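You operate a simulated robot arm through the tools that you are given. There is no shell and no other tool.

Carry out the task below with a simulated robot arm. There is one attempt and no reset: what you move stays moved.

Task
Wind the bell, slide the alarm on, turn its knob till it rings, then slide it off.
Fine: stop the bell before it runs down. Where these are worked on the way, their far stop is far enough and under half their travel is too little: alarm slide.
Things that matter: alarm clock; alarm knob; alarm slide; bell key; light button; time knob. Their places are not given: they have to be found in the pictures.

Only the result counts: the job must be done as asked and must still hold three seconds after the hand-in. Knocking over, shifting, dropping, spilling or breaking anything else fails it.

Robot
A 7-joint arm with a two-finger parallel gripper, fixed in place. Base frame: the origin is at the foot of the arm, x ahead of it, y to its left, z up; the work surface is at about z = 0. Readings come in mm, rad, newtons and seconds.
With the tool pointing down near the work surface it reaches from about 240 to 620 mm from the base axis. Its first joint turns from -1.152 to 1.152 rad. Payload 2.6 kg.
Tool frame: the origin (TCP) lies between the finger pads and is the grasp point; the fingertips stand 30 mm ahead of it; z points along the fingers, y is the line along which they close. Largest opening 94 mm; finger width 28, thickness 10; the body of the gripper, 50 by 96 mm, starts 55 mm behind the TCP.
Orientation is told as [roll, pitch, yaw] about the base's x, y, z axes, in that order, counted from this pose: with the fingers straight down and closing along the base's y, the tool's x points along the base's -x, its y along +y and its z along -z.

Tools
- The arm moves only by the tool apply_moves. Its argument "plan" is a list of rows, each an object of numbers (a shift or turn left out is 0, a gripper value left out holds the last): "jaw": the opening, from 0 (shut) to 1 (fully open); "dx", "dy", "dz": the shift along the tool's x, y, z in cm; "wx", "wy", "wz": the turn, a rotation vector about the tool's x, y, z in rad. In form: [{"jaw": .., "dx": .., "dy": .., "dz": .., "wx": .., "wy": .., "wz": ..}, ...]. A call has 1 to 20 rows; each row is the pose to reach, as a shift and turn from the pose commanded when the call began, along the tool's axes at that moment. Rows are played at 5 a second. More than 50 mm and 0.15 rad between two rows, or a gripper value outside its range, and nothing of the call is played. Where a pose cannot be reached the arm comes as near as it can. A force on the tool above 40 N (or 10 N above the force at the start of the call, whichever is more), or a blocked arm, ends the call early, and 0.2 s more pass. Each finger travels about 72 mm/s and halts on what it meets, pressing with about 34 N; the grip force reading is that of the motor and also rises with nothing between the fingers. The clock runs only during rows and for 0.2 s after the last one: add rows that repeat a pose to give the fingers time. The reply holds the time, the measured pose of the TCP, the force on the tool along the base axes, the opening and the grip force, in the units named above and with some noise, with the torque about the TCP (base axes, N m) and any sound that the robot's microphone picked up, and new pictures: "views" is both (left out), scene, wrist or none.
- Cameras (640 x 400 px; columns grow to the right, rows downward): "scene" is fixed at [41.7, 442.4, 557.8]; the picture's right is [-0.65, -0.76, 0.00], its down [-0.47, 0.41, -0.78] and it looks along [0.59, -0.51, -0.62] (base axes); focal length 303 px, centre (320, 200). "wrist" rides on the gripper at [76, 14, -103] in the tool frame; the picture's right is [-0.18, 0.98, 0.00], its down [-0.75, -0.14, -0.64] and it looks along [-0.63, -0.12, 0.77] (tool axes); focal length 243 px, centre (320, 200).
- probe_pixels(camera, pixels): for up to 12 pixels [column, row] of the newest picture of that camera ("zoom" is the newest enlarged one), the place [x, y, z] in the base frame of the surface seen there, good to about 3 mm. No time passes.
- zoom(camera, box): a new picture of the part [left, top, right, bottom] of that camera's present view, enlarged. No time passes.
- hand_in(): hands the job in; it is judged then, once.

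Open the gripper and draw the arm clear of the work before you hand the job in, unless the task says otherwise.

The tools are called as name(argument=value, ...) on one line, values as JSON. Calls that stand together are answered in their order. apply_moves: Moves the arm, as the interface text tells. Its arguments: {"type":"object","properties":{"plan":{"type":"array","items":{"type":"object","properties":{"jaw":{"type":"number"},"dx":{"type":"number"},"dy":{"type":"number"},"dz":{"type":"number"},"wx":{"type":"number"},"wy":{"type":"number"},"wz":{"type":"number"}}}},"views":{"type":"string","enum":["both","scene","wrist","none"]}},"required":["plan"]} The other tools are called the same way: probe_pixels (camera, pixels) gives the place of the surface under pixels of a picture; zoom (camera, box) takes an enlarged picture of a part of a camera's view; hand_in () hands the job in.

At the start:

```text
clock: 0.0
tool_pos: [241.9, 268.4, 382.8]
ee_rot: [-0.002, -0.001, 0.001]
ft_force: [-0.3, 0.4, 0.8]
moment: [0.0, -0.02, -0.01]
grip_width: 94.4
grasp_force: 0.0
```

scene: 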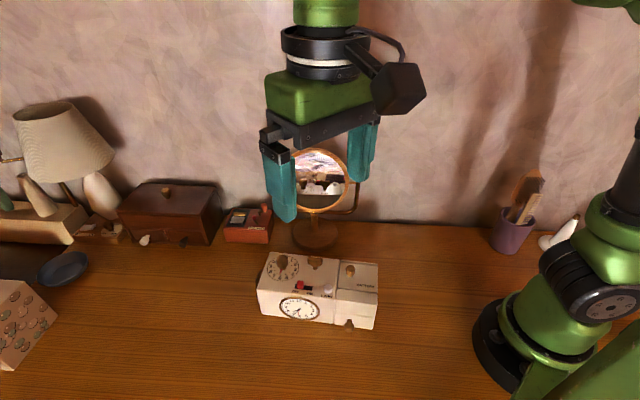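
wrist: 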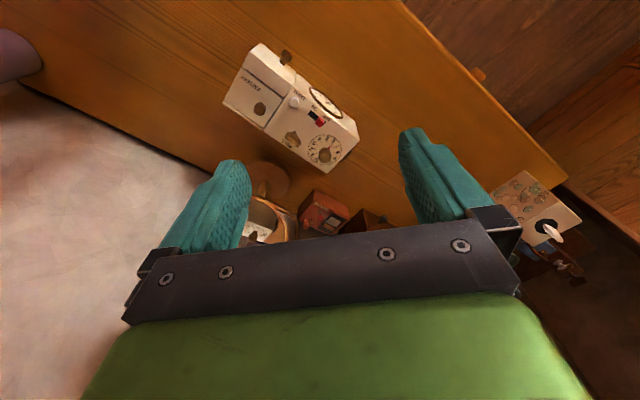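

The clock body sits around scene pixel (320,290). I zoom in on it in both views to identify the controls.

zoom(camera="scene", box=[240, 235, 400, 335])

zoom(camera="wrist", box=[210, 35, 370, 185])

```text
4.00 times, centred on (320, 285) of scene
```

zoom: 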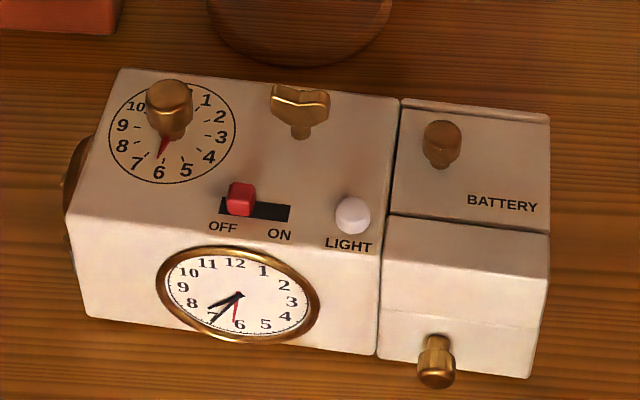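

```text
2.67 times, centred on (290, 110) of wrist
```

zoom: 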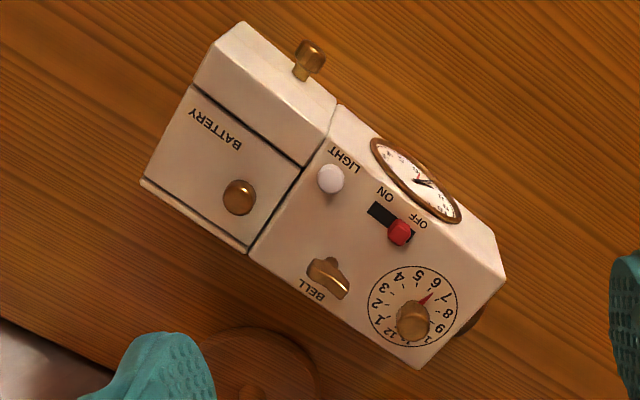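

The alarm knob sits on the dial at zoom (170,105), with the bell key at (300,105), the red slide at (240,198), light at (352,215). I zoom the scene again so I can probe in the zoomed picture.

zoom(camera="scene", box=[252, 246, 348, 306])

```text
6.67 times, centred on (300, 276) of scene
```

zoom: 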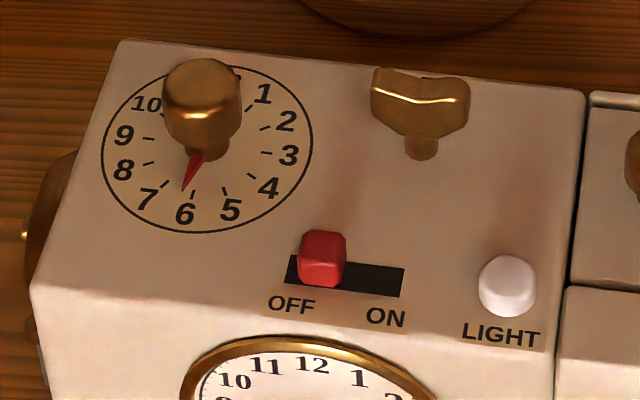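

The pointer reads just past 6. I probe the knob top, key, slide, light and body corners.

probe_pixels(camera="zoom", pixels=[[202, 75], [205, 110], [420, 86], [380, 85], [462, 92], [420, 155], [322, 245], [322, 272], [395, 285], [508, 275], [125, 45], [580, 95]])

probe_pixels(camera="zoom", pixels=[[35, 285], [555, 375], [102, 145], [312, 145], [230, 66], [190, 231], [290, 270], [404, 280], [45, 200], [185, 190], [165, 100], [240, 100]])

```text
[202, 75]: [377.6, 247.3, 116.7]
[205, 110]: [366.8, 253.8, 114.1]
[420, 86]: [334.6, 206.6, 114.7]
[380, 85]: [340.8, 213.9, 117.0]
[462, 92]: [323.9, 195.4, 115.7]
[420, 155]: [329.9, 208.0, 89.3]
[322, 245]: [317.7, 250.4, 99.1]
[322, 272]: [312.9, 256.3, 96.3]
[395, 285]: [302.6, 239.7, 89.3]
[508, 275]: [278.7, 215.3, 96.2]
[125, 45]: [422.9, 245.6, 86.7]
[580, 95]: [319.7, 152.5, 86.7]
```

```text
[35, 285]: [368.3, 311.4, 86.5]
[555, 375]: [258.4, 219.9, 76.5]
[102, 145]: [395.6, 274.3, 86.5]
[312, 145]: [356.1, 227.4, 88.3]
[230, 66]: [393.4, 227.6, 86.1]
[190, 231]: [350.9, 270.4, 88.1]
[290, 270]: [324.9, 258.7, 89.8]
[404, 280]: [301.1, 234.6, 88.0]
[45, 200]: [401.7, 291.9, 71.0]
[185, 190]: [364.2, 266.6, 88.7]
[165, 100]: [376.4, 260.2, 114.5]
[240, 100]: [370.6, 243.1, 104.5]
```

Top of the clock is at z≈87, the key axis near (333,205), the knob near (374,250). I check how high the mirror and neighbours stand and look closer at the key markings.

probe_pixels(camera="scene", pixels=[[320, 152], [347, 185], [313, 240], [297, 180], [358, 200], [245, 225], [265, 212], [350, 270], [350, 323], [283, 262], [508, 225], [315, 262]])

zoom(camera="wrist", box=[260, 90, 356, 150])

```text
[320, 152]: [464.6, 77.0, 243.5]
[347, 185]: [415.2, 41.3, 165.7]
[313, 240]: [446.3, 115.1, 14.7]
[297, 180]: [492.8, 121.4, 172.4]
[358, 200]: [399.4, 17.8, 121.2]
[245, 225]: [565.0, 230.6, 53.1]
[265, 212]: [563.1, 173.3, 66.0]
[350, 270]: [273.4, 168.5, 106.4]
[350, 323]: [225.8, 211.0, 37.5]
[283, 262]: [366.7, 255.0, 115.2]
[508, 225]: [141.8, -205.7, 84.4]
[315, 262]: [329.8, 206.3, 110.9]
```

```text
6.67 times, centred on (308, 120) of wrist
```

zoom: 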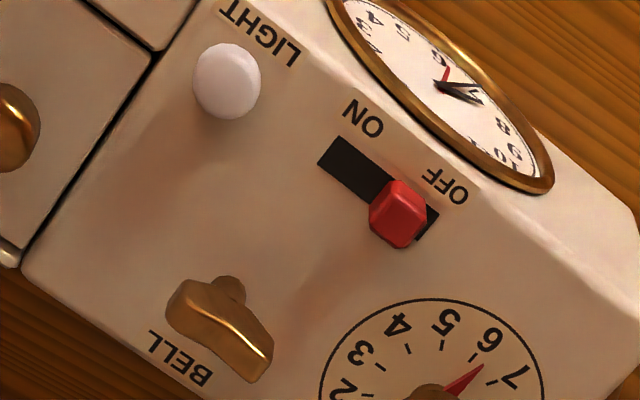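

No mirror conflict (it stays over 170 mm from the key). I move above the key at z≈200, turning the closing line across the wings (wz −0.75) with a partly shut gripper.

apply_moves(plan=[{"jaw": 0.4, "dx": -1.5, "dy": -1.06, "dz": 3.0, "wz": -0.125}, {"jaw": 0.4, "dx": -3.0, "dy": -2.1, "dz": 6.0, "wz": -0.25}, {"jaw": 0.4, "dx": -4.5, "dy": -3.2, "dz": 9.0, "wz": -0.375}, {"jaw": 0.4, "dx": -6.0, "dy": -4.2, "dz": 12.0, "wz": -0.5}, {"jaw": 0.4, "dx": -7.5, "dy": -5.3, "dz": 15.0, "wz": -0.625}, {"jaw": 0.4, "dx": -9.1, "dy": -6.34, "dz": 18.3, "wz": -0.75}, {"jaw": 0.4, "dx": -9.1, "dy": -6.34, "dz": 18.3, "wz": -0.75}])

```text
clock: 1.6
tool_pos: [333.1, 205.4, 196.4]
ee_rot: [0.0, -0.001, 0.752]
ft_force: [-0.5, 0.4, -0.1]
moment: [0.05, 0.0, 0.02]
grip_width: 37.7
grasp_force: 0.1
```

scene: 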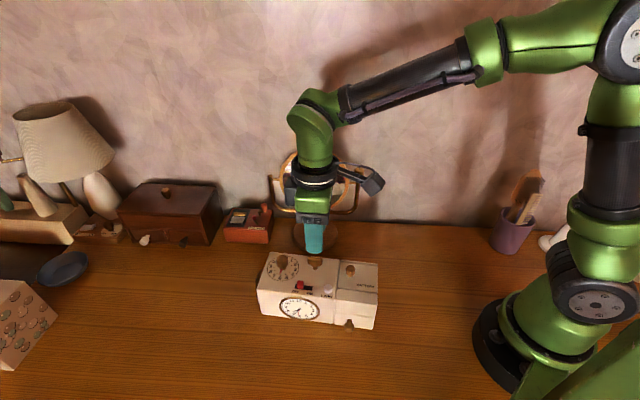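
wrist: 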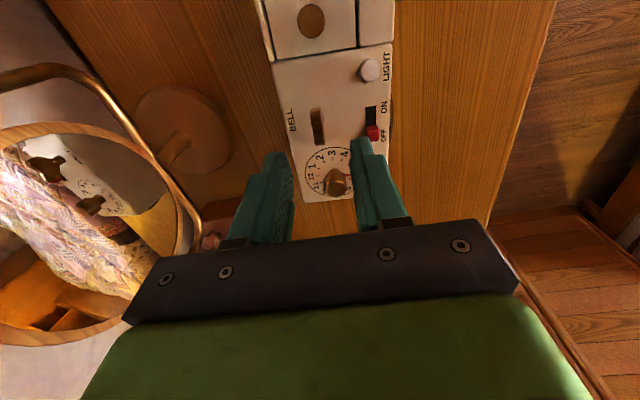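

The gripper is above the key and aligned with the clock. I zoom on the key in the wrist view to refine its centre and wing direction.

zoom(camera="wrist", box=[272, 90, 400, 170])

probe_pixels(camera="wrist", pixels=[[316, 110], [317, 118], [318, 126], [319, 140], [312, 108], [321, 108], [336, 175], [336, 185], [328, 183], [345, 183], [373, 132], [371, 108]])

```text
5.00 times, centred on (336, 130) of wrist
```

zoom: 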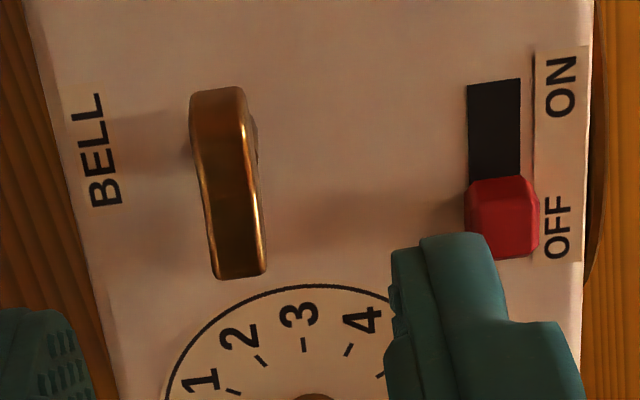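

```text
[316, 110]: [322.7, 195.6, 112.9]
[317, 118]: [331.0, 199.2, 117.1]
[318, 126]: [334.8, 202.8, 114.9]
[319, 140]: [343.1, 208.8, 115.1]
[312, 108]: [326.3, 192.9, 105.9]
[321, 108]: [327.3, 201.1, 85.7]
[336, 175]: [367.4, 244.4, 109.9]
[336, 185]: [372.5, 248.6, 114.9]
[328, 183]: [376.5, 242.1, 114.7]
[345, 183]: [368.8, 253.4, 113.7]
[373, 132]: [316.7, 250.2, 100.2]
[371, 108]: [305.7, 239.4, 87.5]
```

Key wing runs from about (322,194) to (343,210), so its centre is ≈(332,203). I descend so the tips stand at z≈95 and then close.

apply_moves(plan=[{"jaw": 0.4, "dx": 0.2, "dy": -0.1, "dz": 3.0}, {"jaw": 0.4, "dx": 0.2, "dy": -0.1, "dz": 6.0}, {"jaw": 0.4, "dx": 0.2, "dy": -0.1, "dz": 7.2}, {"jaw": 0.4, "dx": 0.2, "dy": -0.1, "dz": 7.2}, {"jaw": 0.0, "dx": 0.2, "dy": -0.1, "dz": 7.2}, {"jaw": 0.0, "dx": 0.2, "dy": -0.1, "dz": 7.2}, {"jaw": 0.0, "dx": 0.2, "dy": -0.1, "dz": 7.2}])

```text
clock: 3.2
tool_pos: [332.0, 202.6, 125.5]
ee_rot: [-0.002, 0.002, 0.753]
ft_force: [3.9, 2.5, 0.9]
moment: [-0.2, -0.03, 0.02]
grip_width: 9.5
grasp_force: 34.2
```

scene: 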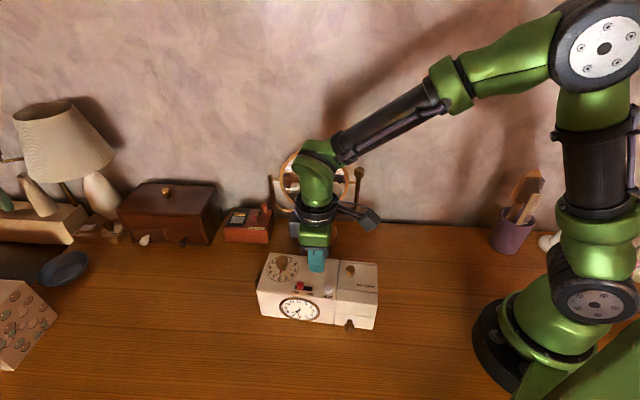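
wrist: 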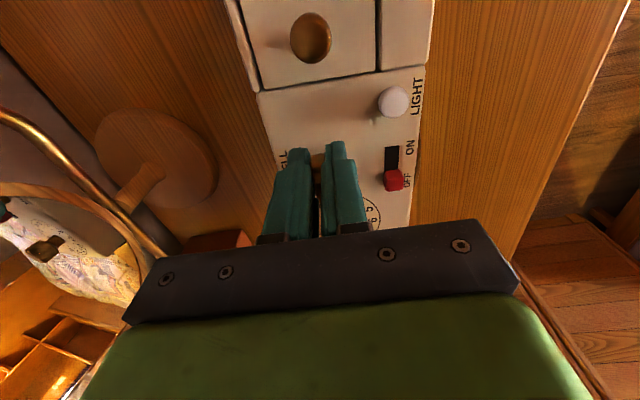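

The key is held (9.5 mm). I turn it clockwise seen from above by 0.6 rad as a test and watch the torque and sound.

apply_moves(plan=[{"wz": 0.1}, {"wz": 0.2}, {"wz": 0.3}, {"wz": 0.4}, {"wz": 0.5}, {"wz": 0.6}], views="wrist")

```text
clock: 4.6
tool_pos: [331.5, 201.7, 128.2]
ee_rot: [0.0, 0.001, 0.15]
ft_force: [-0.3, 0.0, 0.6]
moment: [-0.15, -0.1, 0.01]
grip_width: 9.4
grasp_force: 33.7
```

wrist: 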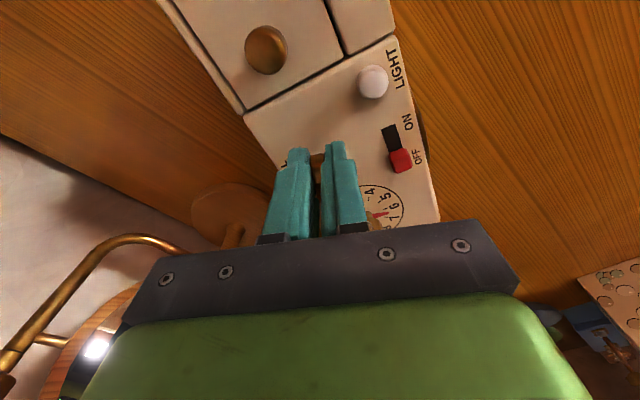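

The key turns without resistance. I continue clockwise another 1.5 rad, watching torque.

apply_moves(plan=[{"wz": 0.14}, {"wz": 0.28}, {"wz": 0.42}, {"wz": 0.56}, {"wz": 0.7}, {"wz": 0.84}, {"wz": 0.98}, {"wz": 1.12}, {"wz": 1.26}, {"wz": 1.4}, {"wz": 1.5}], views="both")

```text
clock: 7.0
tool_pos: [332.7, 203.6, 126.4]
ee_rot: [-0.001, 0.0, -1.353]
ft_force: [0.0, 0.5, 0.0]
moment: [-0.12, -0.01, -0.01]
grip_width: 9.2
grasp_force: 33.5
```

scene: 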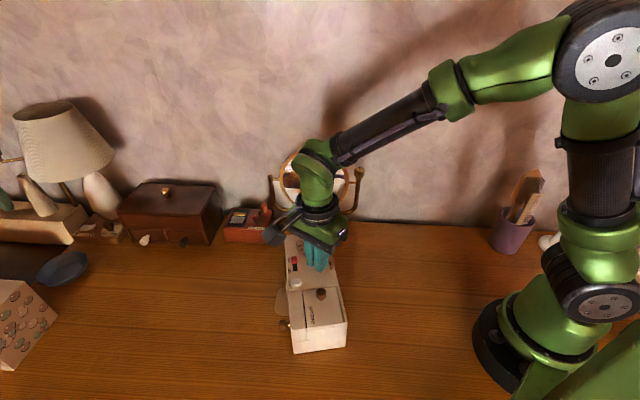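
wrist: 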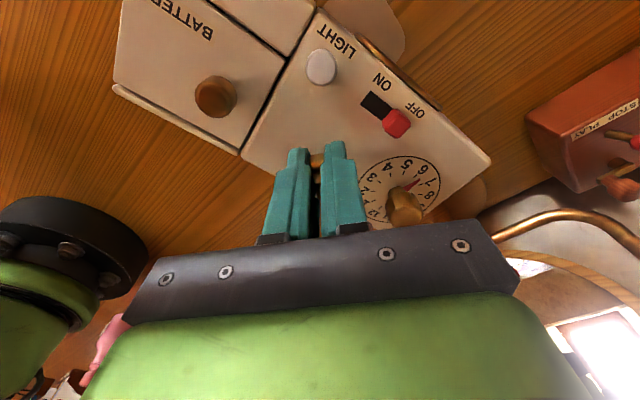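

The scene shows that the whole clock has turned with the key (its battery end now points toward the camera at (318,330)), so the clock is not fixed. I stop and look closely before anything else.

zoom(camera="scene", box=[240, 200, 400, 360])

zoom(camera="wrist", box=[200, 20, 520, 240])

```text
2.50 times, centred on (320, 280) of scene
```

zoom: 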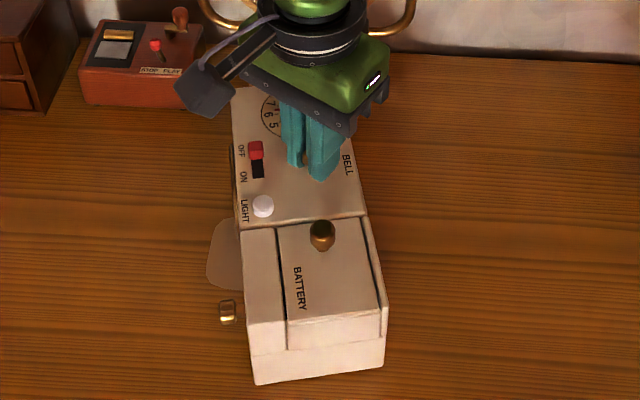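

```text
1.82 times, centred on (360, 130) of wrist
```

zoom: 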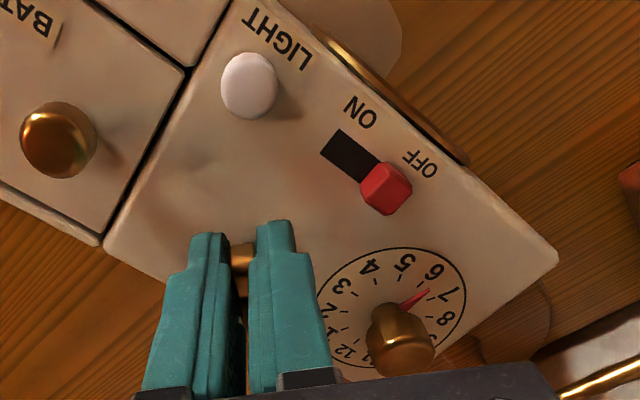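

The clock turned about 1 rad with the key. I probe its corners, the pale disc at zoom (225,255), and the mirror's base to see whether anything was touched.

probe_pixels(camera="wrist", pixels=[[500, 180], [492, 158], [470, 185], [385, 10], [395, 30], [400, 50], [404, 210], [395, 122], [320, 65], [376, 103], [240, 155], [495, 200]])

probe_pixels(camera="scene", pixels=[[326, 272], [330, 287], [287, 238], [304, 354], [346, 347], [336, 320], [283, 305], [290, 295], [296, 323], [284, 262], [304, 262], [331, 324]])

```text
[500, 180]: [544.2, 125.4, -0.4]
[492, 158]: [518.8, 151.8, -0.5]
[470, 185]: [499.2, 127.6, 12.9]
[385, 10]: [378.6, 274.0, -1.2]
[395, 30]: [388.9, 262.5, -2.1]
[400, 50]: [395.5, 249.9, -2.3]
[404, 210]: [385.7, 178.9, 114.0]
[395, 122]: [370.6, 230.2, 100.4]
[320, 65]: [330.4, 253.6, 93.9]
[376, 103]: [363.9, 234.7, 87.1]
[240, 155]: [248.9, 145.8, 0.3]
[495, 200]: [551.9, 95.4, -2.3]
```

```text
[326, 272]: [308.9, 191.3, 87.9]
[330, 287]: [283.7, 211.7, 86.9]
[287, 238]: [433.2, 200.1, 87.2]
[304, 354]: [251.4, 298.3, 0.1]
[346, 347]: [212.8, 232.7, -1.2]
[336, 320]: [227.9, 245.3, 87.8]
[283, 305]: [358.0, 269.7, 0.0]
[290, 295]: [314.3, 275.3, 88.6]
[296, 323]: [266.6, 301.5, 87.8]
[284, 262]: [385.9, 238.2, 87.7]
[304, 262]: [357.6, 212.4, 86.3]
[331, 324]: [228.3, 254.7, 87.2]
```

Comparing probes, the clock turned about 1.3 rad while the key turned only ~0.8 rad within it, proportionately from the start: this looks like a speed-dependent drag. Nothing else was touched (mirror base and boxes unchanged). I test a slow clockwise turn (0.3 rad over 4 s).

apply_moves(plan=[{"wz": 0.015}, {"wz": 0.03}, {"wz": 0.045}, {"wz": 0.06}, {"wz": 0.075}, {"wz": 0.09}, {"wz": 0.105}, {"wz": 0.12}, {"wz": 0.135}, {"wz": 0.15}, {"wz": 0.165}, {"wz": 0.18}, {"wz": 0.195}, {"wz": 0.21}, {"wz": 0.225}, {"wz": 0.24}, {"wz": 0.255}, {"wz": 0.27}, {"wz": 0.285}, {"wz": 0.3}])

```text
clock: 11.2
tool_pos: [333.7, 204.2, 126.2]
ee_rot: [0.002, -0.001, -1.65]
ft_force: [-0.1, 0.7, -0.6]
moment: [-0.09, 0.08, -0.03]
grip_width: 9.3
grasp_force: 35.0
```

scene: 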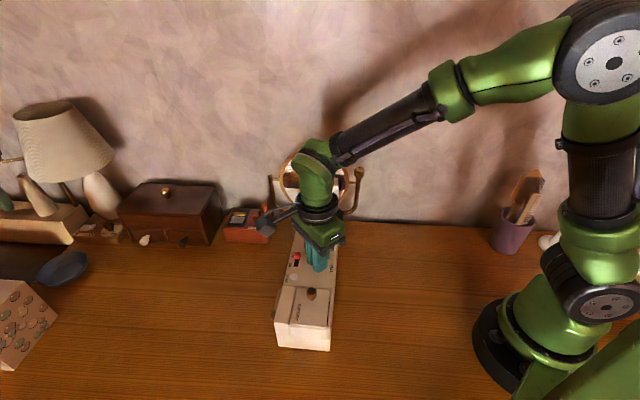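
wrist: 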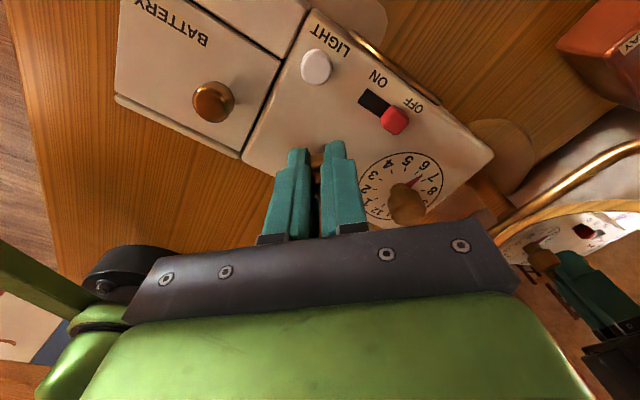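

This time the clock followed fully (relative view unchanged), and its end at wrist (490,158) is nearing the mirror base at (505,150). I turn back counter‑clockwise slowly by 0.4 rad and watch whether the clock or the key moves.

apply_moves(plan=[{"wz": -0.03}, {"wz": -0.06}, {"wz": -0.09}, {"wz": -0.12}, {"wz": -0.15}, {"wz": -0.18}, {"wz": -0.21}, {"wz": -0.24}, {"wz": -0.27}, {"wz": -0.3}, {"wz": -0.35}, {"wz": -0.4}])

```text
clock: 13.8
tool_pos: [331.4, 203.2, 127.1]
ee_rot: [-0.002, -0.001, -1.247]
ft_force: [0.0, -0.2, 0.3]
moment: [-0.14, 0.02, 0.0]
grip_width: 9.1
grasp_force: 34.1
```

scene: 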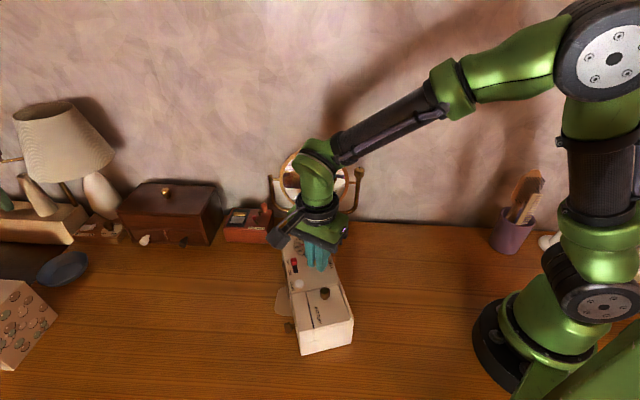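
wrist: 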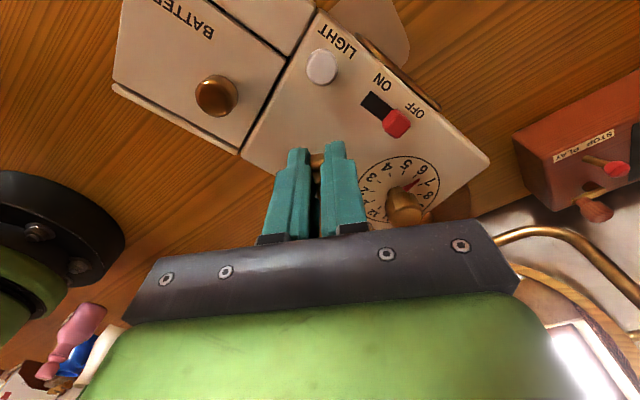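

The clock follows the grip both ways while the key keeps its 0.8 rad, so key friction exceeds the table's. I carry the clock back counter‑clockwise by ~1.19 rad to its starting heading, before winding again with downward pressure.

apply_moves(plan=[{"wz": -0.05}, {"wz": -0.12}, {"wz": -0.19}, {"wz": -0.26}, {"wz": -0.33}, {"wz": -0.4}, {"wz": -0.47}, {"wz": -0.54}, {"wz": -0.61}, {"wz": -0.68}, {"wz": -0.75}, {"wz": -0.82}, {"wz": -0.89}, {"wz": -0.96}, {"wz": -1.03}, {"wz": -1.1}, {"wz": -1.15}, {"wz": -1.19}])

```text
clock: 17.6
tool_pos: [331.8, 203.0, 127.8]
ee_rot: [-0.001, 0.001, -0.057]
ft_force: [0.3, -1.2, -0.6]
moment: [-0.11, -0.09, -0.03]
grip_width: 9.5
grasp_force: 33.8
```

scene: 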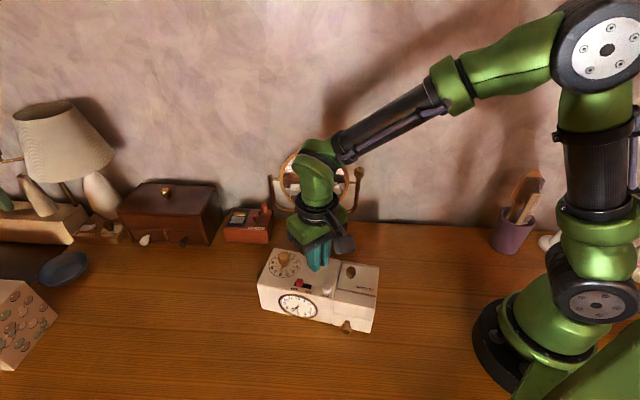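
wrist: 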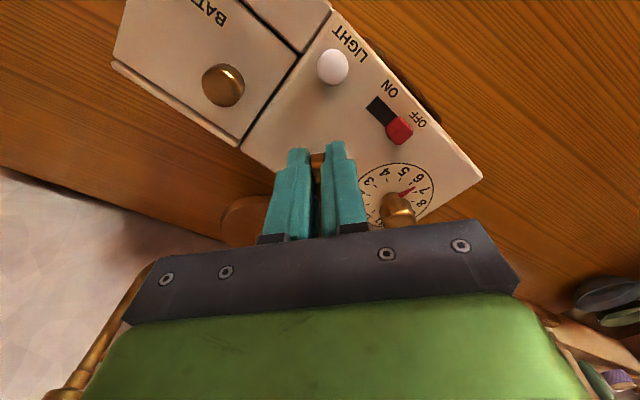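

The clock is back at nearly its starting heading. Now I press down gently (in steps to 4 mm) to raise table friction, and read the vertical force.

apply_moves(plan=[{"dz": 0.1}, {"dz": 0.2}, {"dz": 0.3}, {"dz": 0.4}, {"dz": 0.4}], views="none")

```text
clock: 18.8
tool_pos: [332.9, 203.0, 124.6]
ee_rot: [0.001, -0.004, -0.059]
ft_force: [-3.8, -13.0, 22.8]
moment: [-0.46, 0.01, -0.12]
grip_width: 9.6
grasp_force: 33.9
```

A 23 N downward press is present. I turn clockwise 0.6 rad under this pressure and check whether the clock stays.

apply_moves(plan=[{"wz": 0.05}, {"wz": 0.1}, {"wz": 0.15}, {"wz": 0.2}, {"wz": 0.25}, {"wz": 0.3}, {"wz": 0.35}, {"wz": 0.4}, {"wz": 0.45}, {"wz": 0.5}, {"wz": 0.55}, {"wz": 0.6}])

```text
clock: 21.4
tool_pos: [332.4, 203.8, 123.9]
ee_rot: [0.003, 0.0, -0.658]
ft_force: [8.1, 9.5, 13.0]
moment: [0.11, -0.36, 0.03]
grip_width: 9.3
grasp_force: 33.8
```

scene: 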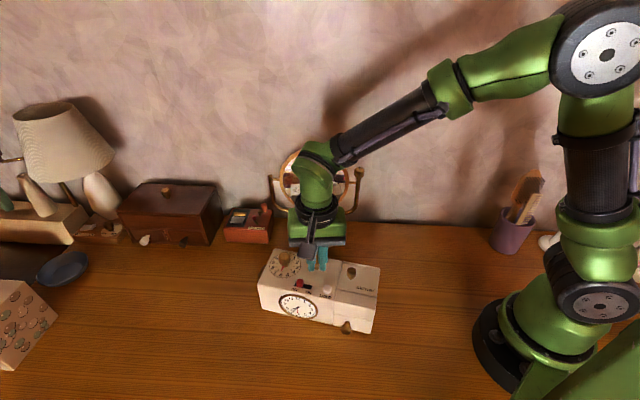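
wrist: 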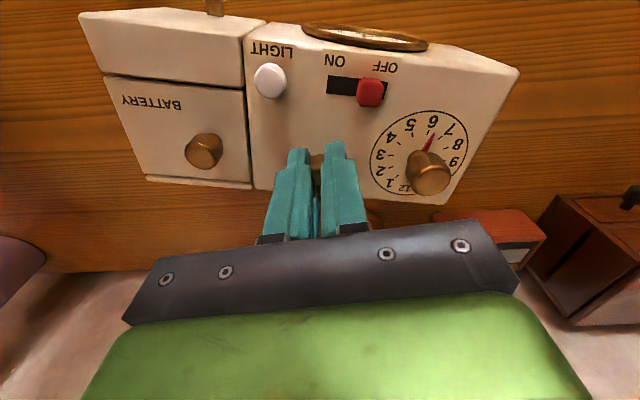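

Pressed down, the clock stays while the key turns. I carry on clockwise another 1.2 rad.

apply_moves(plan=[{"wz": 0.06}, {"wz": 0.12}, {"wz": 0.18}, {"wz": 0.24}, {"wz": 0.3}, {"wz": 0.36}, {"wz": 0.42}, {"wz": 0.48}, {"wz": 0.54}, {"wz": 0.6}, {"wz": 0.66}, {"wz": 0.72}, {"wz": 0.78}, {"wz": 0.84}, {"wz": 0.9}, {"wz": 0.96}, {"wz": 1.02}, {"wz": 1.08}, {"wz": 1.14}, {"wz": 1.2}])

```text
clock: 25.6
tool_pos: [332.4, 202.6, 123.2]
ee_rot: [0.0, -0.001, -1.862]
ft_force: [8.6, -1.4, 11.6]
moment: [-0.72, 0.02, 0.02]
grip_width: 9.4
grasp_force: 34.1
```

scene: 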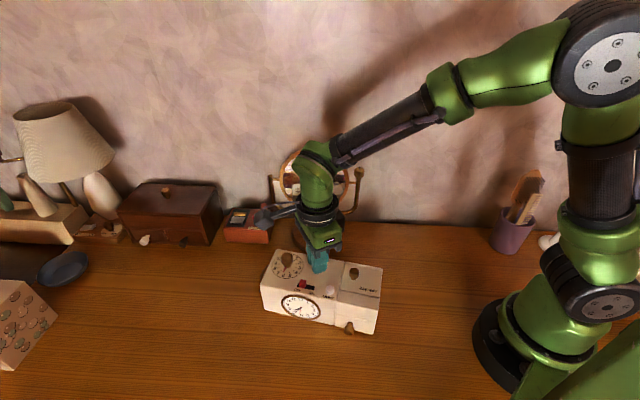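
wrist: 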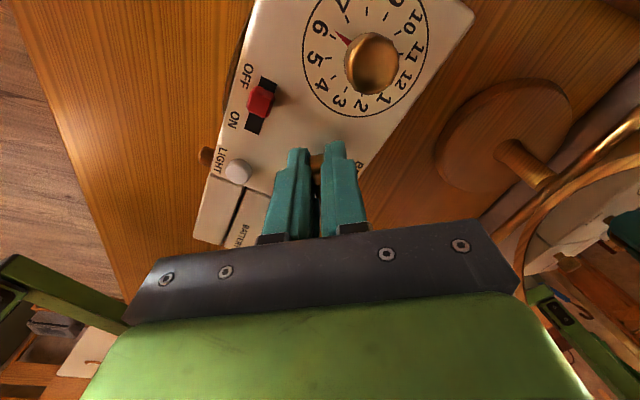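

Key is now ~2.5 rad in and the clock is still in place (scene: same spot). I continue 0.8 rad clockwise.

apply_moves(plan=[{"wz": 0.06}, {"wz": 0.12}, {"wz": 0.18}, {"wz": 0.24}, {"wz": 0.3}, {"wz": 0.36}, {"wz": 0.42}, {"wz": 0.48}, {"wz": 0.54}, {"wz": 0.6}, {"wz": 0.66}, {"wz": 0.72}, {"wz": 0.78}, {"wz": 0.8}])

```text
clock: 28.6
tool_pos: [332.4, 201.8, 125.0]
ee_rot: [0.003, 0.0, -2.661]
ft_force: [12.9, -12.1, 22.3]
moment: [-0.53, -0.18, 0.1]
grip_width: 9.3
grasp_force: 33.8
```

scene: 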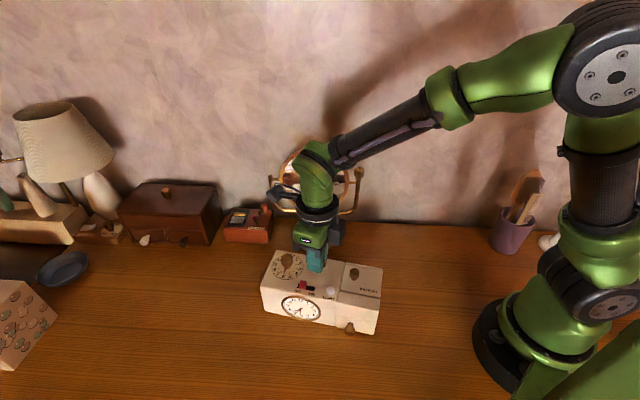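
wrist: 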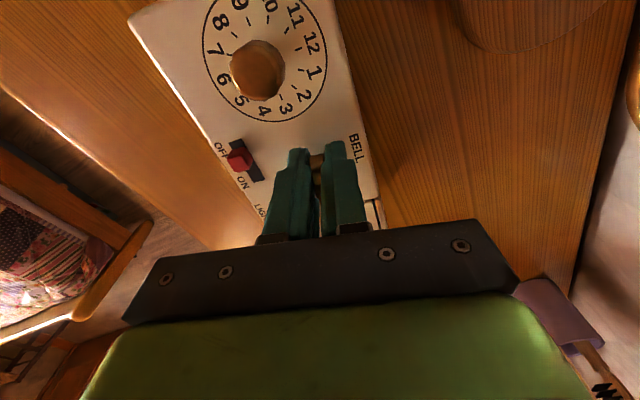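

The key has gone round ~3.3 rad. I relax the press, open the jaws and lift a little to see whether the key stays.

apply_moves(plan=[{"dz": -0.3}, {"dz": -0.4}, {"dz": -0.4, "jaw": 0.35}, {"dz": -0.4, "jaw": 0.35}, {"dz": -0.4, "jaw": 0.35}, {"dz": -2.0, "jaw": 0.35}, {"dz": -4.0, "jaw": 0.35}, {"dz": -6.0, "jaw": 0.35}])

```text
clock: 30.4
tool_pos: [332.1, 204.1, 183.6]
ee_rot: [-0.001, 0.0, -2.659]
ft_force: [0.4, 0.4, -0.9]
moment: [-0.01, 0.04, 0.03]
grip_width: 32.8
grasp_force: 0.1
```

scene: 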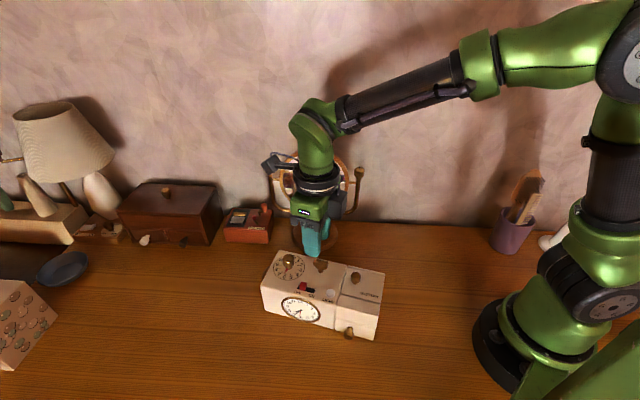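
wrist: 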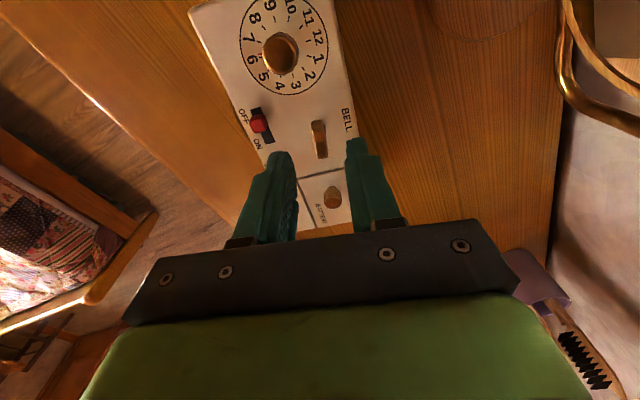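

zoom(camera="scene", box=[252, 240, 392, 340])

zoom(camera="wrist", box=[190, 0, 370, 230])

probe_pixels(camera="wrist", pixels=[[317, 125], [319, 135], [321, 150], [282, 55], [258, 121], [250, 105], [266, 140]])

```text
4.00 times, centred on (322, 290) of scene
```

zoom: 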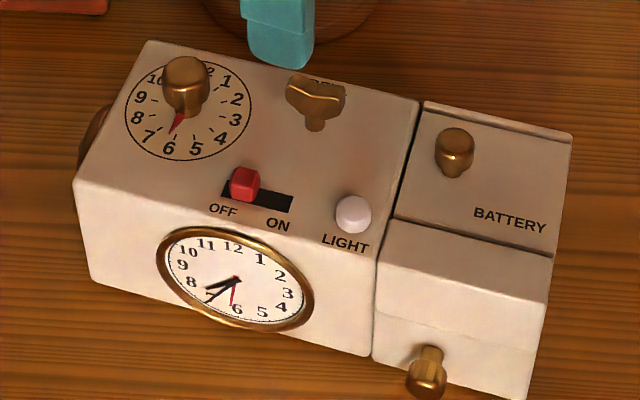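

```text
1.74 times, centred on (280, 115) of wrist
```

zoom: 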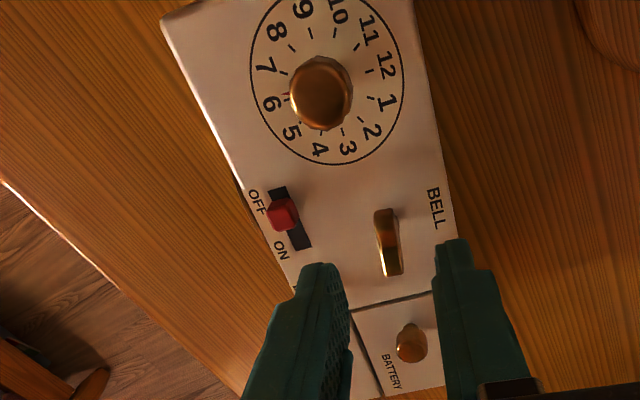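

```text
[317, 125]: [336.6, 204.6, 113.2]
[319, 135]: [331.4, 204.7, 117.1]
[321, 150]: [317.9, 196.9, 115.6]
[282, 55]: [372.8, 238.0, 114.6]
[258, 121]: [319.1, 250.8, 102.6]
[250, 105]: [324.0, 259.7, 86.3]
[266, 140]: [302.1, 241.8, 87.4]
```

The key stays as left, and the clock is nearly at its old heading (few degrees off). I'll wind another half turn: rotate the open gripper back 3 rad at height, then regrip.

apply_moves(plan=[{"wz": -0.15}, {"wz": -0.3}, {"wz": -0.45}, {"wz": -0.6}, {"wz": -0.75}, {"wz": -0.9}, {"wz": -1.05}, {"wz": -1.2}, {"wz": -1.35}, {"wz": -1.5}, {"wz": -1.65}, {"wz": -1.8}, {"wz": -1.95}, {"wz": -2.1}, {"wz": -2.25}, {"wz": -2.4}, {"wz": -2.55}, {"wz": -2.7}, {"wz": -2.85}, {"wz": -3.0}], views="wrist")

```text
clock: 34.6
tool_pos: [332.2, 203.1, 183.4]
ee_rot: [0.0, 0.0, 0.345]
ft_force: [0.9, 0.0, 0.6]
moment: [0.0, 0.02, 0.02]
grip_width: 32.7
grasp_force: 0.0
```

wrist: 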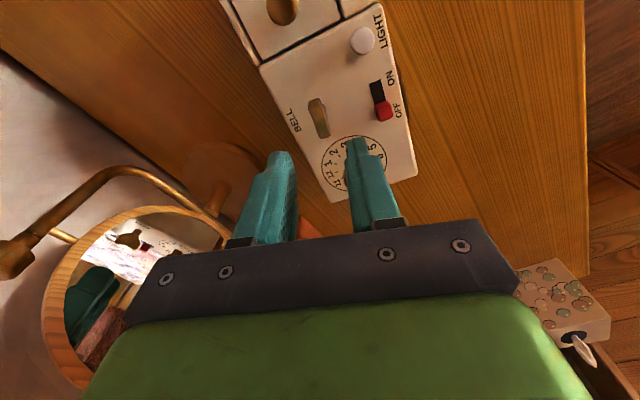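

The key at wrist (318,117) needs the remaining −0.14 rad. I do it, descend 5.6 cm, grip and then press down.

apply_moves(plan=[{"wz": -0.14, "dz": 2.0}, {"wz": -0.14, "dz": 4.0}, {"wz": -0.14, "dz": 5.6}, {"wz": -0.14, "dz": 5.6}, {"wz": -0.14, "dz": 5.6, "jaw": 0}, {"wz": -0.14, "dz": 5.6, "jaw": 0}, {"wz": -0.14, "dz": 5.6, "jaw": 0}, {"wz": -0.14, "dz": 5.8}, {"wz": -0.14, "dz": 6.0}, {"wz": -0.14, "dz": 6.0}], views="wrist")

```text
clock: 36.8
tool_pos: [332.3, 204.2, 124.0]
ee_rot: [0.002, -0.007, 0.481]
ft_force: [-6.7, 6.4, 23.8]
moment: [0.03, 0.32, -0.07]
grip_width: 9.4
grasp_force: 33.6
```

wrist: 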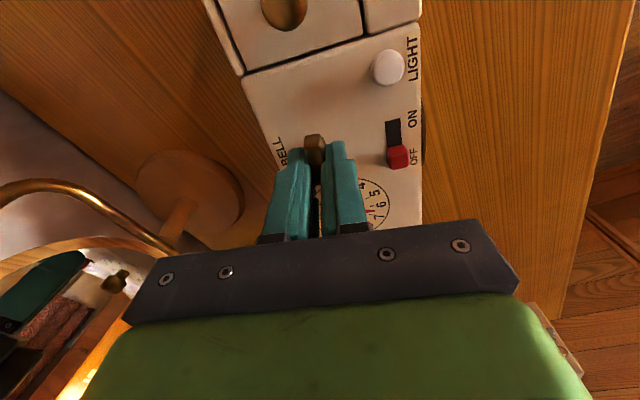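

Gripped and pressed (24 N). I wind 1.4 rad clockwise.

apply_moves(plan=[{"wz": 0.07}, {"wz": 0.14}, {"wz": 0.21}, {"wz": 0.28}, {"wz": 0.35}, {"wz": 0.42}, {"wz": 0.49}, {"wz": 0.56}, {"wz": 0.63}, {"wz": 0.7}, {"wz": 0.77}, {"wz": 0.84}, {"wz": 0.91}, {"wz": 0.98}, {"wz": 1.05}, {"wz": 1.12}, {"wz": 1.19}, {"wz": 1.26}, {"wz": 1.33}, {"wz": 1.4}], views="both")

```text
clock: 39.0
tool_pos: [331.8, 200.7, 124.1]
ee_rot: [-0.004, 0.002, -0.195]
ft_force: [-0.4, -1.7, 2.6]
moment: [0.06, 0.15, 0.06]
grip_width: 9.1
grasp_force: 34.4
stopped in row 10: the force on the tool passed its limit at 42 N (the readings are from after the stop); the commanded pose is now the measured one
```

scene: 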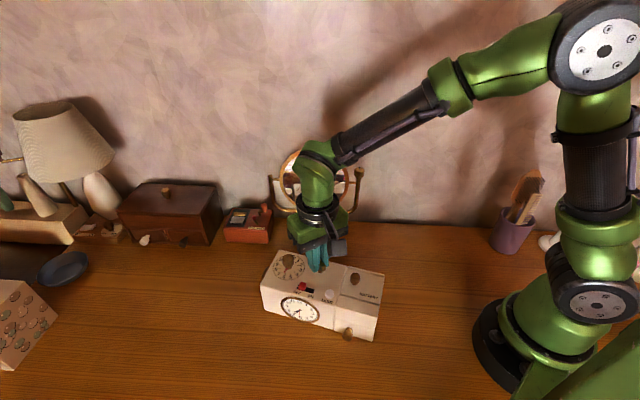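
wrist: 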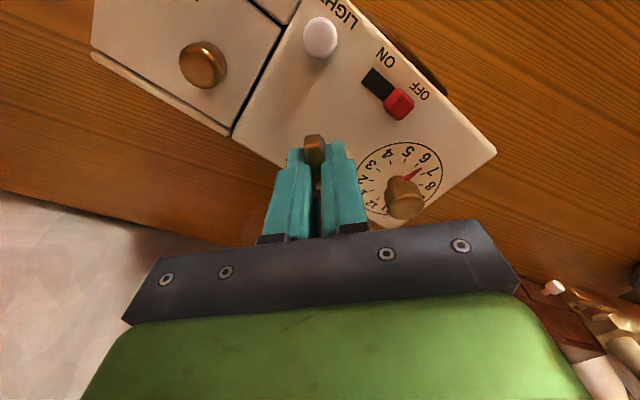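

The side force tripped the limit at 42 N; the pose has now relaxed (≈3 N). I press again by 3 mm and go on clockwise 0.8 rad.

apply_moves(plan=[{"dz": 0.15}, {"dz": 0.3}, {"dz": 0.3, "wz": 0.06}, {"dz": 0.3, "wz": 0.12}, {"dz": 0.3, "wz": 0.18}, {"dz": 0.3, "wz": 0.24}, {"dz": 0.3, "wz": 0.3}, {"dz": 0.3, "wz": 0.36}, {"dz": 0.3, "wz": 0.42}, {"dz": 0.3, "wz": 0.48}, {"dz": 0.3, "wz": 0.54}, {"dz": 0.3, "wz": 0.6}, {"dz": 0.3, "wz": 0.66}, {"dz": 0.3, "wz": 0.72}, {"dz": 0.3, "wz": 0.8}], views="both")

```text
clock: 39.5
tool_pos: [331.9, 201.7, 124.4]
ee_rot: [-0.003, 0.001, -0.198]
ft_force: [-1.5, -1.1, 4.0]
moment: [-0.09, -0.16, -0.01]
grip_width: 9.3
grasp_force: 34.3
stopped in row 2: the force on the tool passed its limit at 44 N (the readings are from after the stop); the commanded pose is now the measured one
```

scene: 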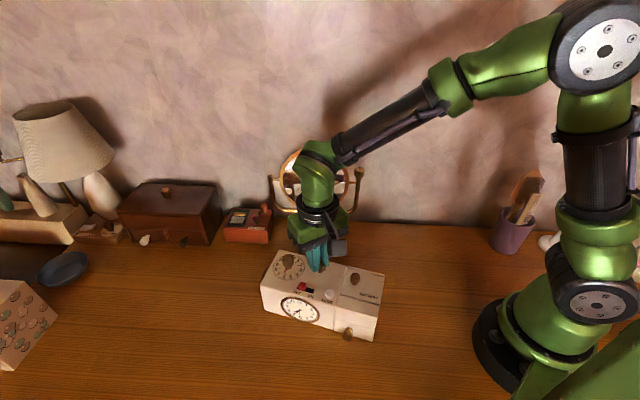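
wrist: 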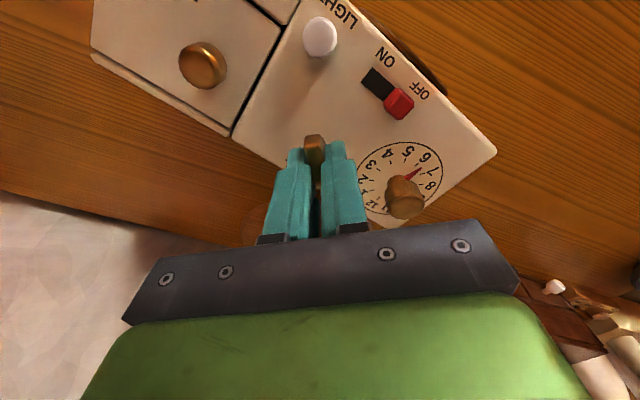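

The arm is stiff here: 3 mm gives over 40 N. I press only 1.2 mm and turn 0.8 rad.

apply_moves(plan=[{"dz": 0.06}, {"dz": 0.12}, {"dz": 0.12, "wz": 0.06}, {"dz": 0.12, "wz": 0.12}, {"dz": 0.12, "wz": 0.18}, {"dz": 0.12, "wz": 0.24}, {"dz": 0.12, "wz": 0.3}, {"dz": 0.12, "wz": 0.36}, {"dz": 0.12, "wz": 0.42}, {"dz": 0.12, "wz": 0.48}, {"dz": 0.12, "wz": 0.54}, {"dz": 0.12, "wz": 0.6}, {"dz": 0.12, "wz": 0.66}, {"dz": 0.12, "wz": 0.72}, {"dz": 0.12, "wz": 0.8}], views="both")

```text
clock: 40.5
tool_pos: [332.8, 200.0, 123.2]
ee_rot: [-0.004, 0.0, -0.306]
ft_force: [-2.9, -1.4, 4.7]
moment: [-0.12, -0.15, 0.06]
grip_width: 9.4
grasp_force: 33.4
stopped in row 4: the force on the tool passed its limit at 42 N (the readings are from after the stop); the commanded pose is now the measured one
```

scene: 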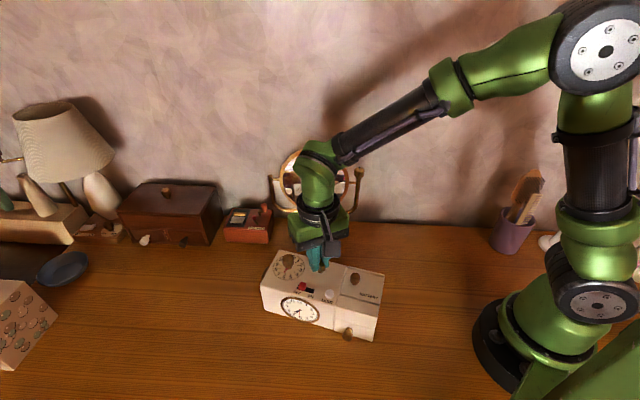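
wrist: 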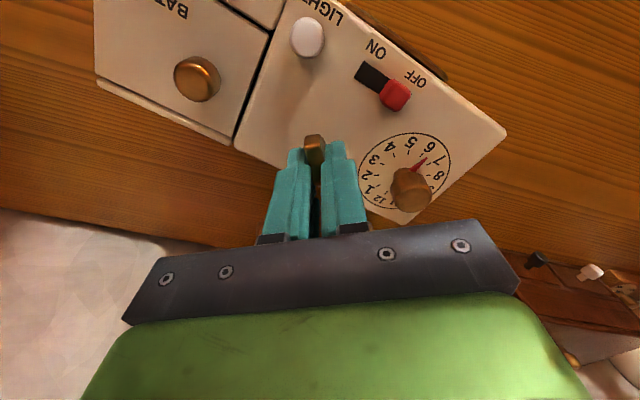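

The fingers seem to bottom out on the clock top now. I open, rise 5 mm, regrip higher to relieve strain.

apply_moves(plan=[{"jaw": 0.25}, {"jaw": 0.25}, {"jaw": 0.25, "dz": -0.5}, {"jaw": 0.25, "dz": -0.5}, {"jaw": 0.0, "dz": -0.5}, {"jaw": 0.0, "dz": -0.5}, {"jaw": 0.0, "dz": -0.5}], views="wrist")

```text
clock: 42.1
tool_pos: [332.9, 201.1, 128.0]
ee_rot: [-0.002, 0.001, -0.304]
ft_force: [-4.2, -5.5, 5.3]
moment: [0.03, -0.18, 0.06]
grip_width: 8.6
grasp_force: 33.8
```

wrist: 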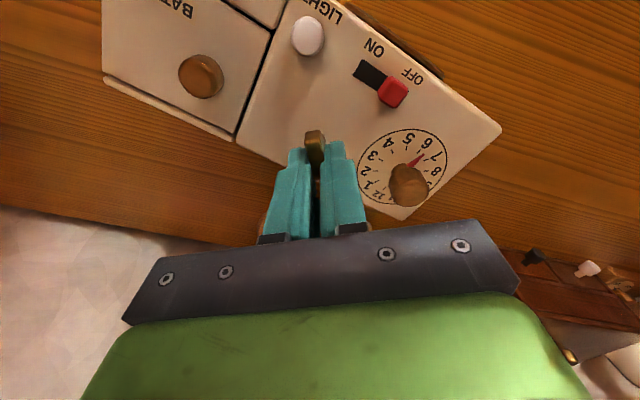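

The key end at (315,140) sticks out past the pads toward tool +x, so I'm off centre. I open, shift +2.5 mm in x, and regrip.

apply_moves(plan=[{"jaw": 0.2}, {"jaw": 0.2}, {"jaw": 0.2, "dx": 0.25}, {"jaw": 0.2, "dx": 0.25}, {"jaw": 0.0, "dx": 0.25}, {"jaw": 0.0, "dx": 0.25}, {"jaw": 0.0, "dx": 0.25}], views="wrist")

```text
clock: 43.7
tool_pos: [329.9, 201.9, 127.5]
ee_rot: [-0.003, 0.001, -0.306]
ft_force: [-6.1, -9.6, 10.1]
moment: [0.0, 0.03, 0.11]
grip_width: 9.0
grasp_force: 34.4
```

wrist: 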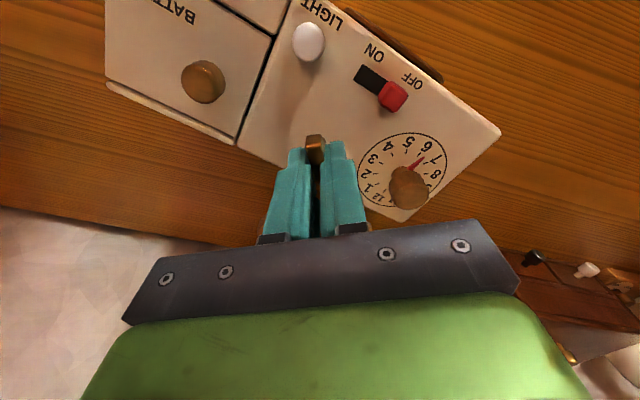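

Residual press is already 10 N with −10 N sideways; I shift 1 mm along −y to relieve it and turn 0.6 rad clockwise with just 0.5 mm more press.

apply_moves(plan=[{"dy": -0.05}, {"dy": -0.1, "dz": 0.05}, {"dy": -0.1, "dz": 0.05, "wz": 0.06}, {"dy": -0.1, "dz": 0.05, "wz": 0.12}, {"dy": -0.1, "dz": 0.05, "wz": 0.18}, {"dy": -0.1, "dz": 0.05, "wz": 0.24}, {"dy": -0.1, "dz": 0.05, "wz": 0.3}, {"dy": -0.1, "dz": 0.05, "wz": 0.36}, {"dy": -0.1, "dz": 0.05, "wz": 0.42}, {"dy": -0.1, "dz": 0.05, "wz": 0.48}, {"dy": -0.1, "dz": 0.05, "wz": 0.54}, {"dy": -0.1, "dz": 0.05, "wz": 0.6}], views="both")

```text
clock: 45.6
tool_pos: [328.2, 199.4, 129.7]
ee_rot: [-0.006, -0.002, -0.683]
ft_force: [-1.8, -1.6, 1.1]
moment: [0.26, -0.13, 0.0]
grip_width: 8.7
grasp_force: 33.8
stopped in row 9: the force on the tool passed its limit at 42 N (the readings are from after the stop); the commanded pose is now the measured one
```

scene: 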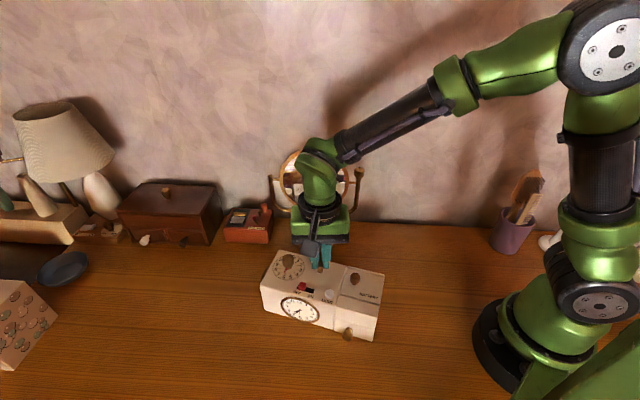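
wrist: 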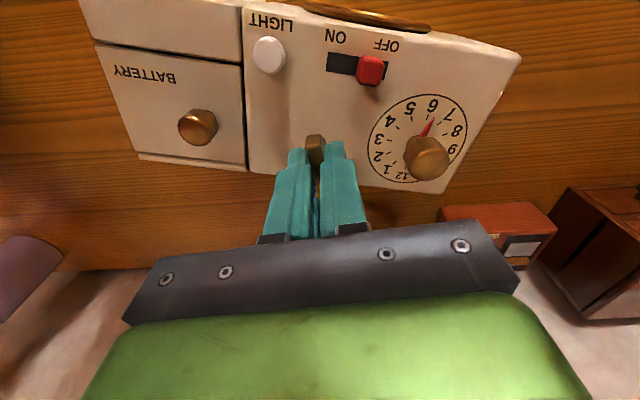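

I'm drifting off the key axis (TCP ≈(328,199)). I open, lift, and measure the key position afresh.

apply_moves(plan=[{"jaw": 0.35}, {"jaw": 0.35}, {"jaw": 0.35, "dz": -2.0}, {"jaw": 0.35, "dz": -4.0}, {"jaw": 0.35, "dz": -6.0}, {"jaw": 0.35, "dz": -7.0}, {"jaw": 0.35, "dz": -7.0}], views="both")

```text
clock: 47.2
tool_pos: [329.0, 199.9, 199.9]
ee_rot: [-0.005, -0.002, -0.683]
ft_force: [-0.6, -0.3, -0.5]
moment: [-0.01, 0.02, -0.04]
grip_width: 33.0
grasp_force: 0.1
```

scene: 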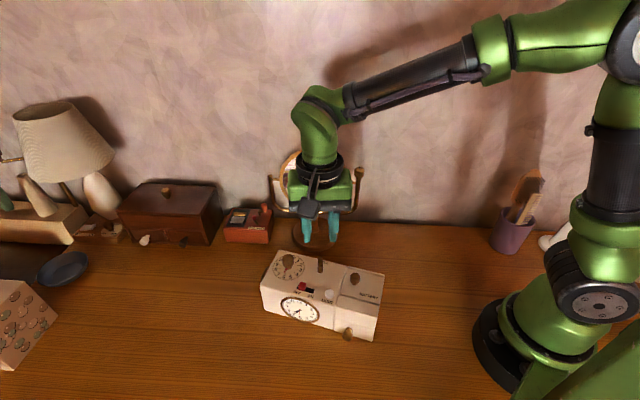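
wrist: 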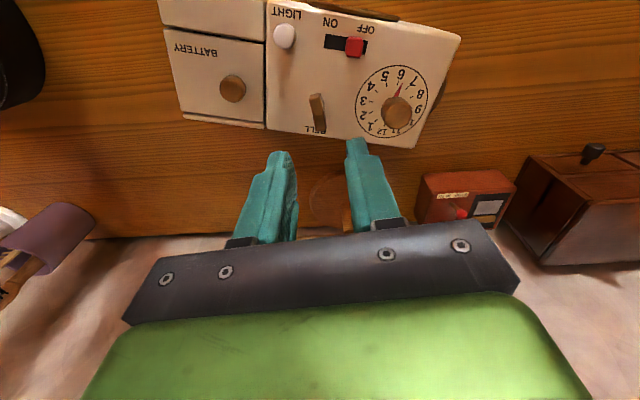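

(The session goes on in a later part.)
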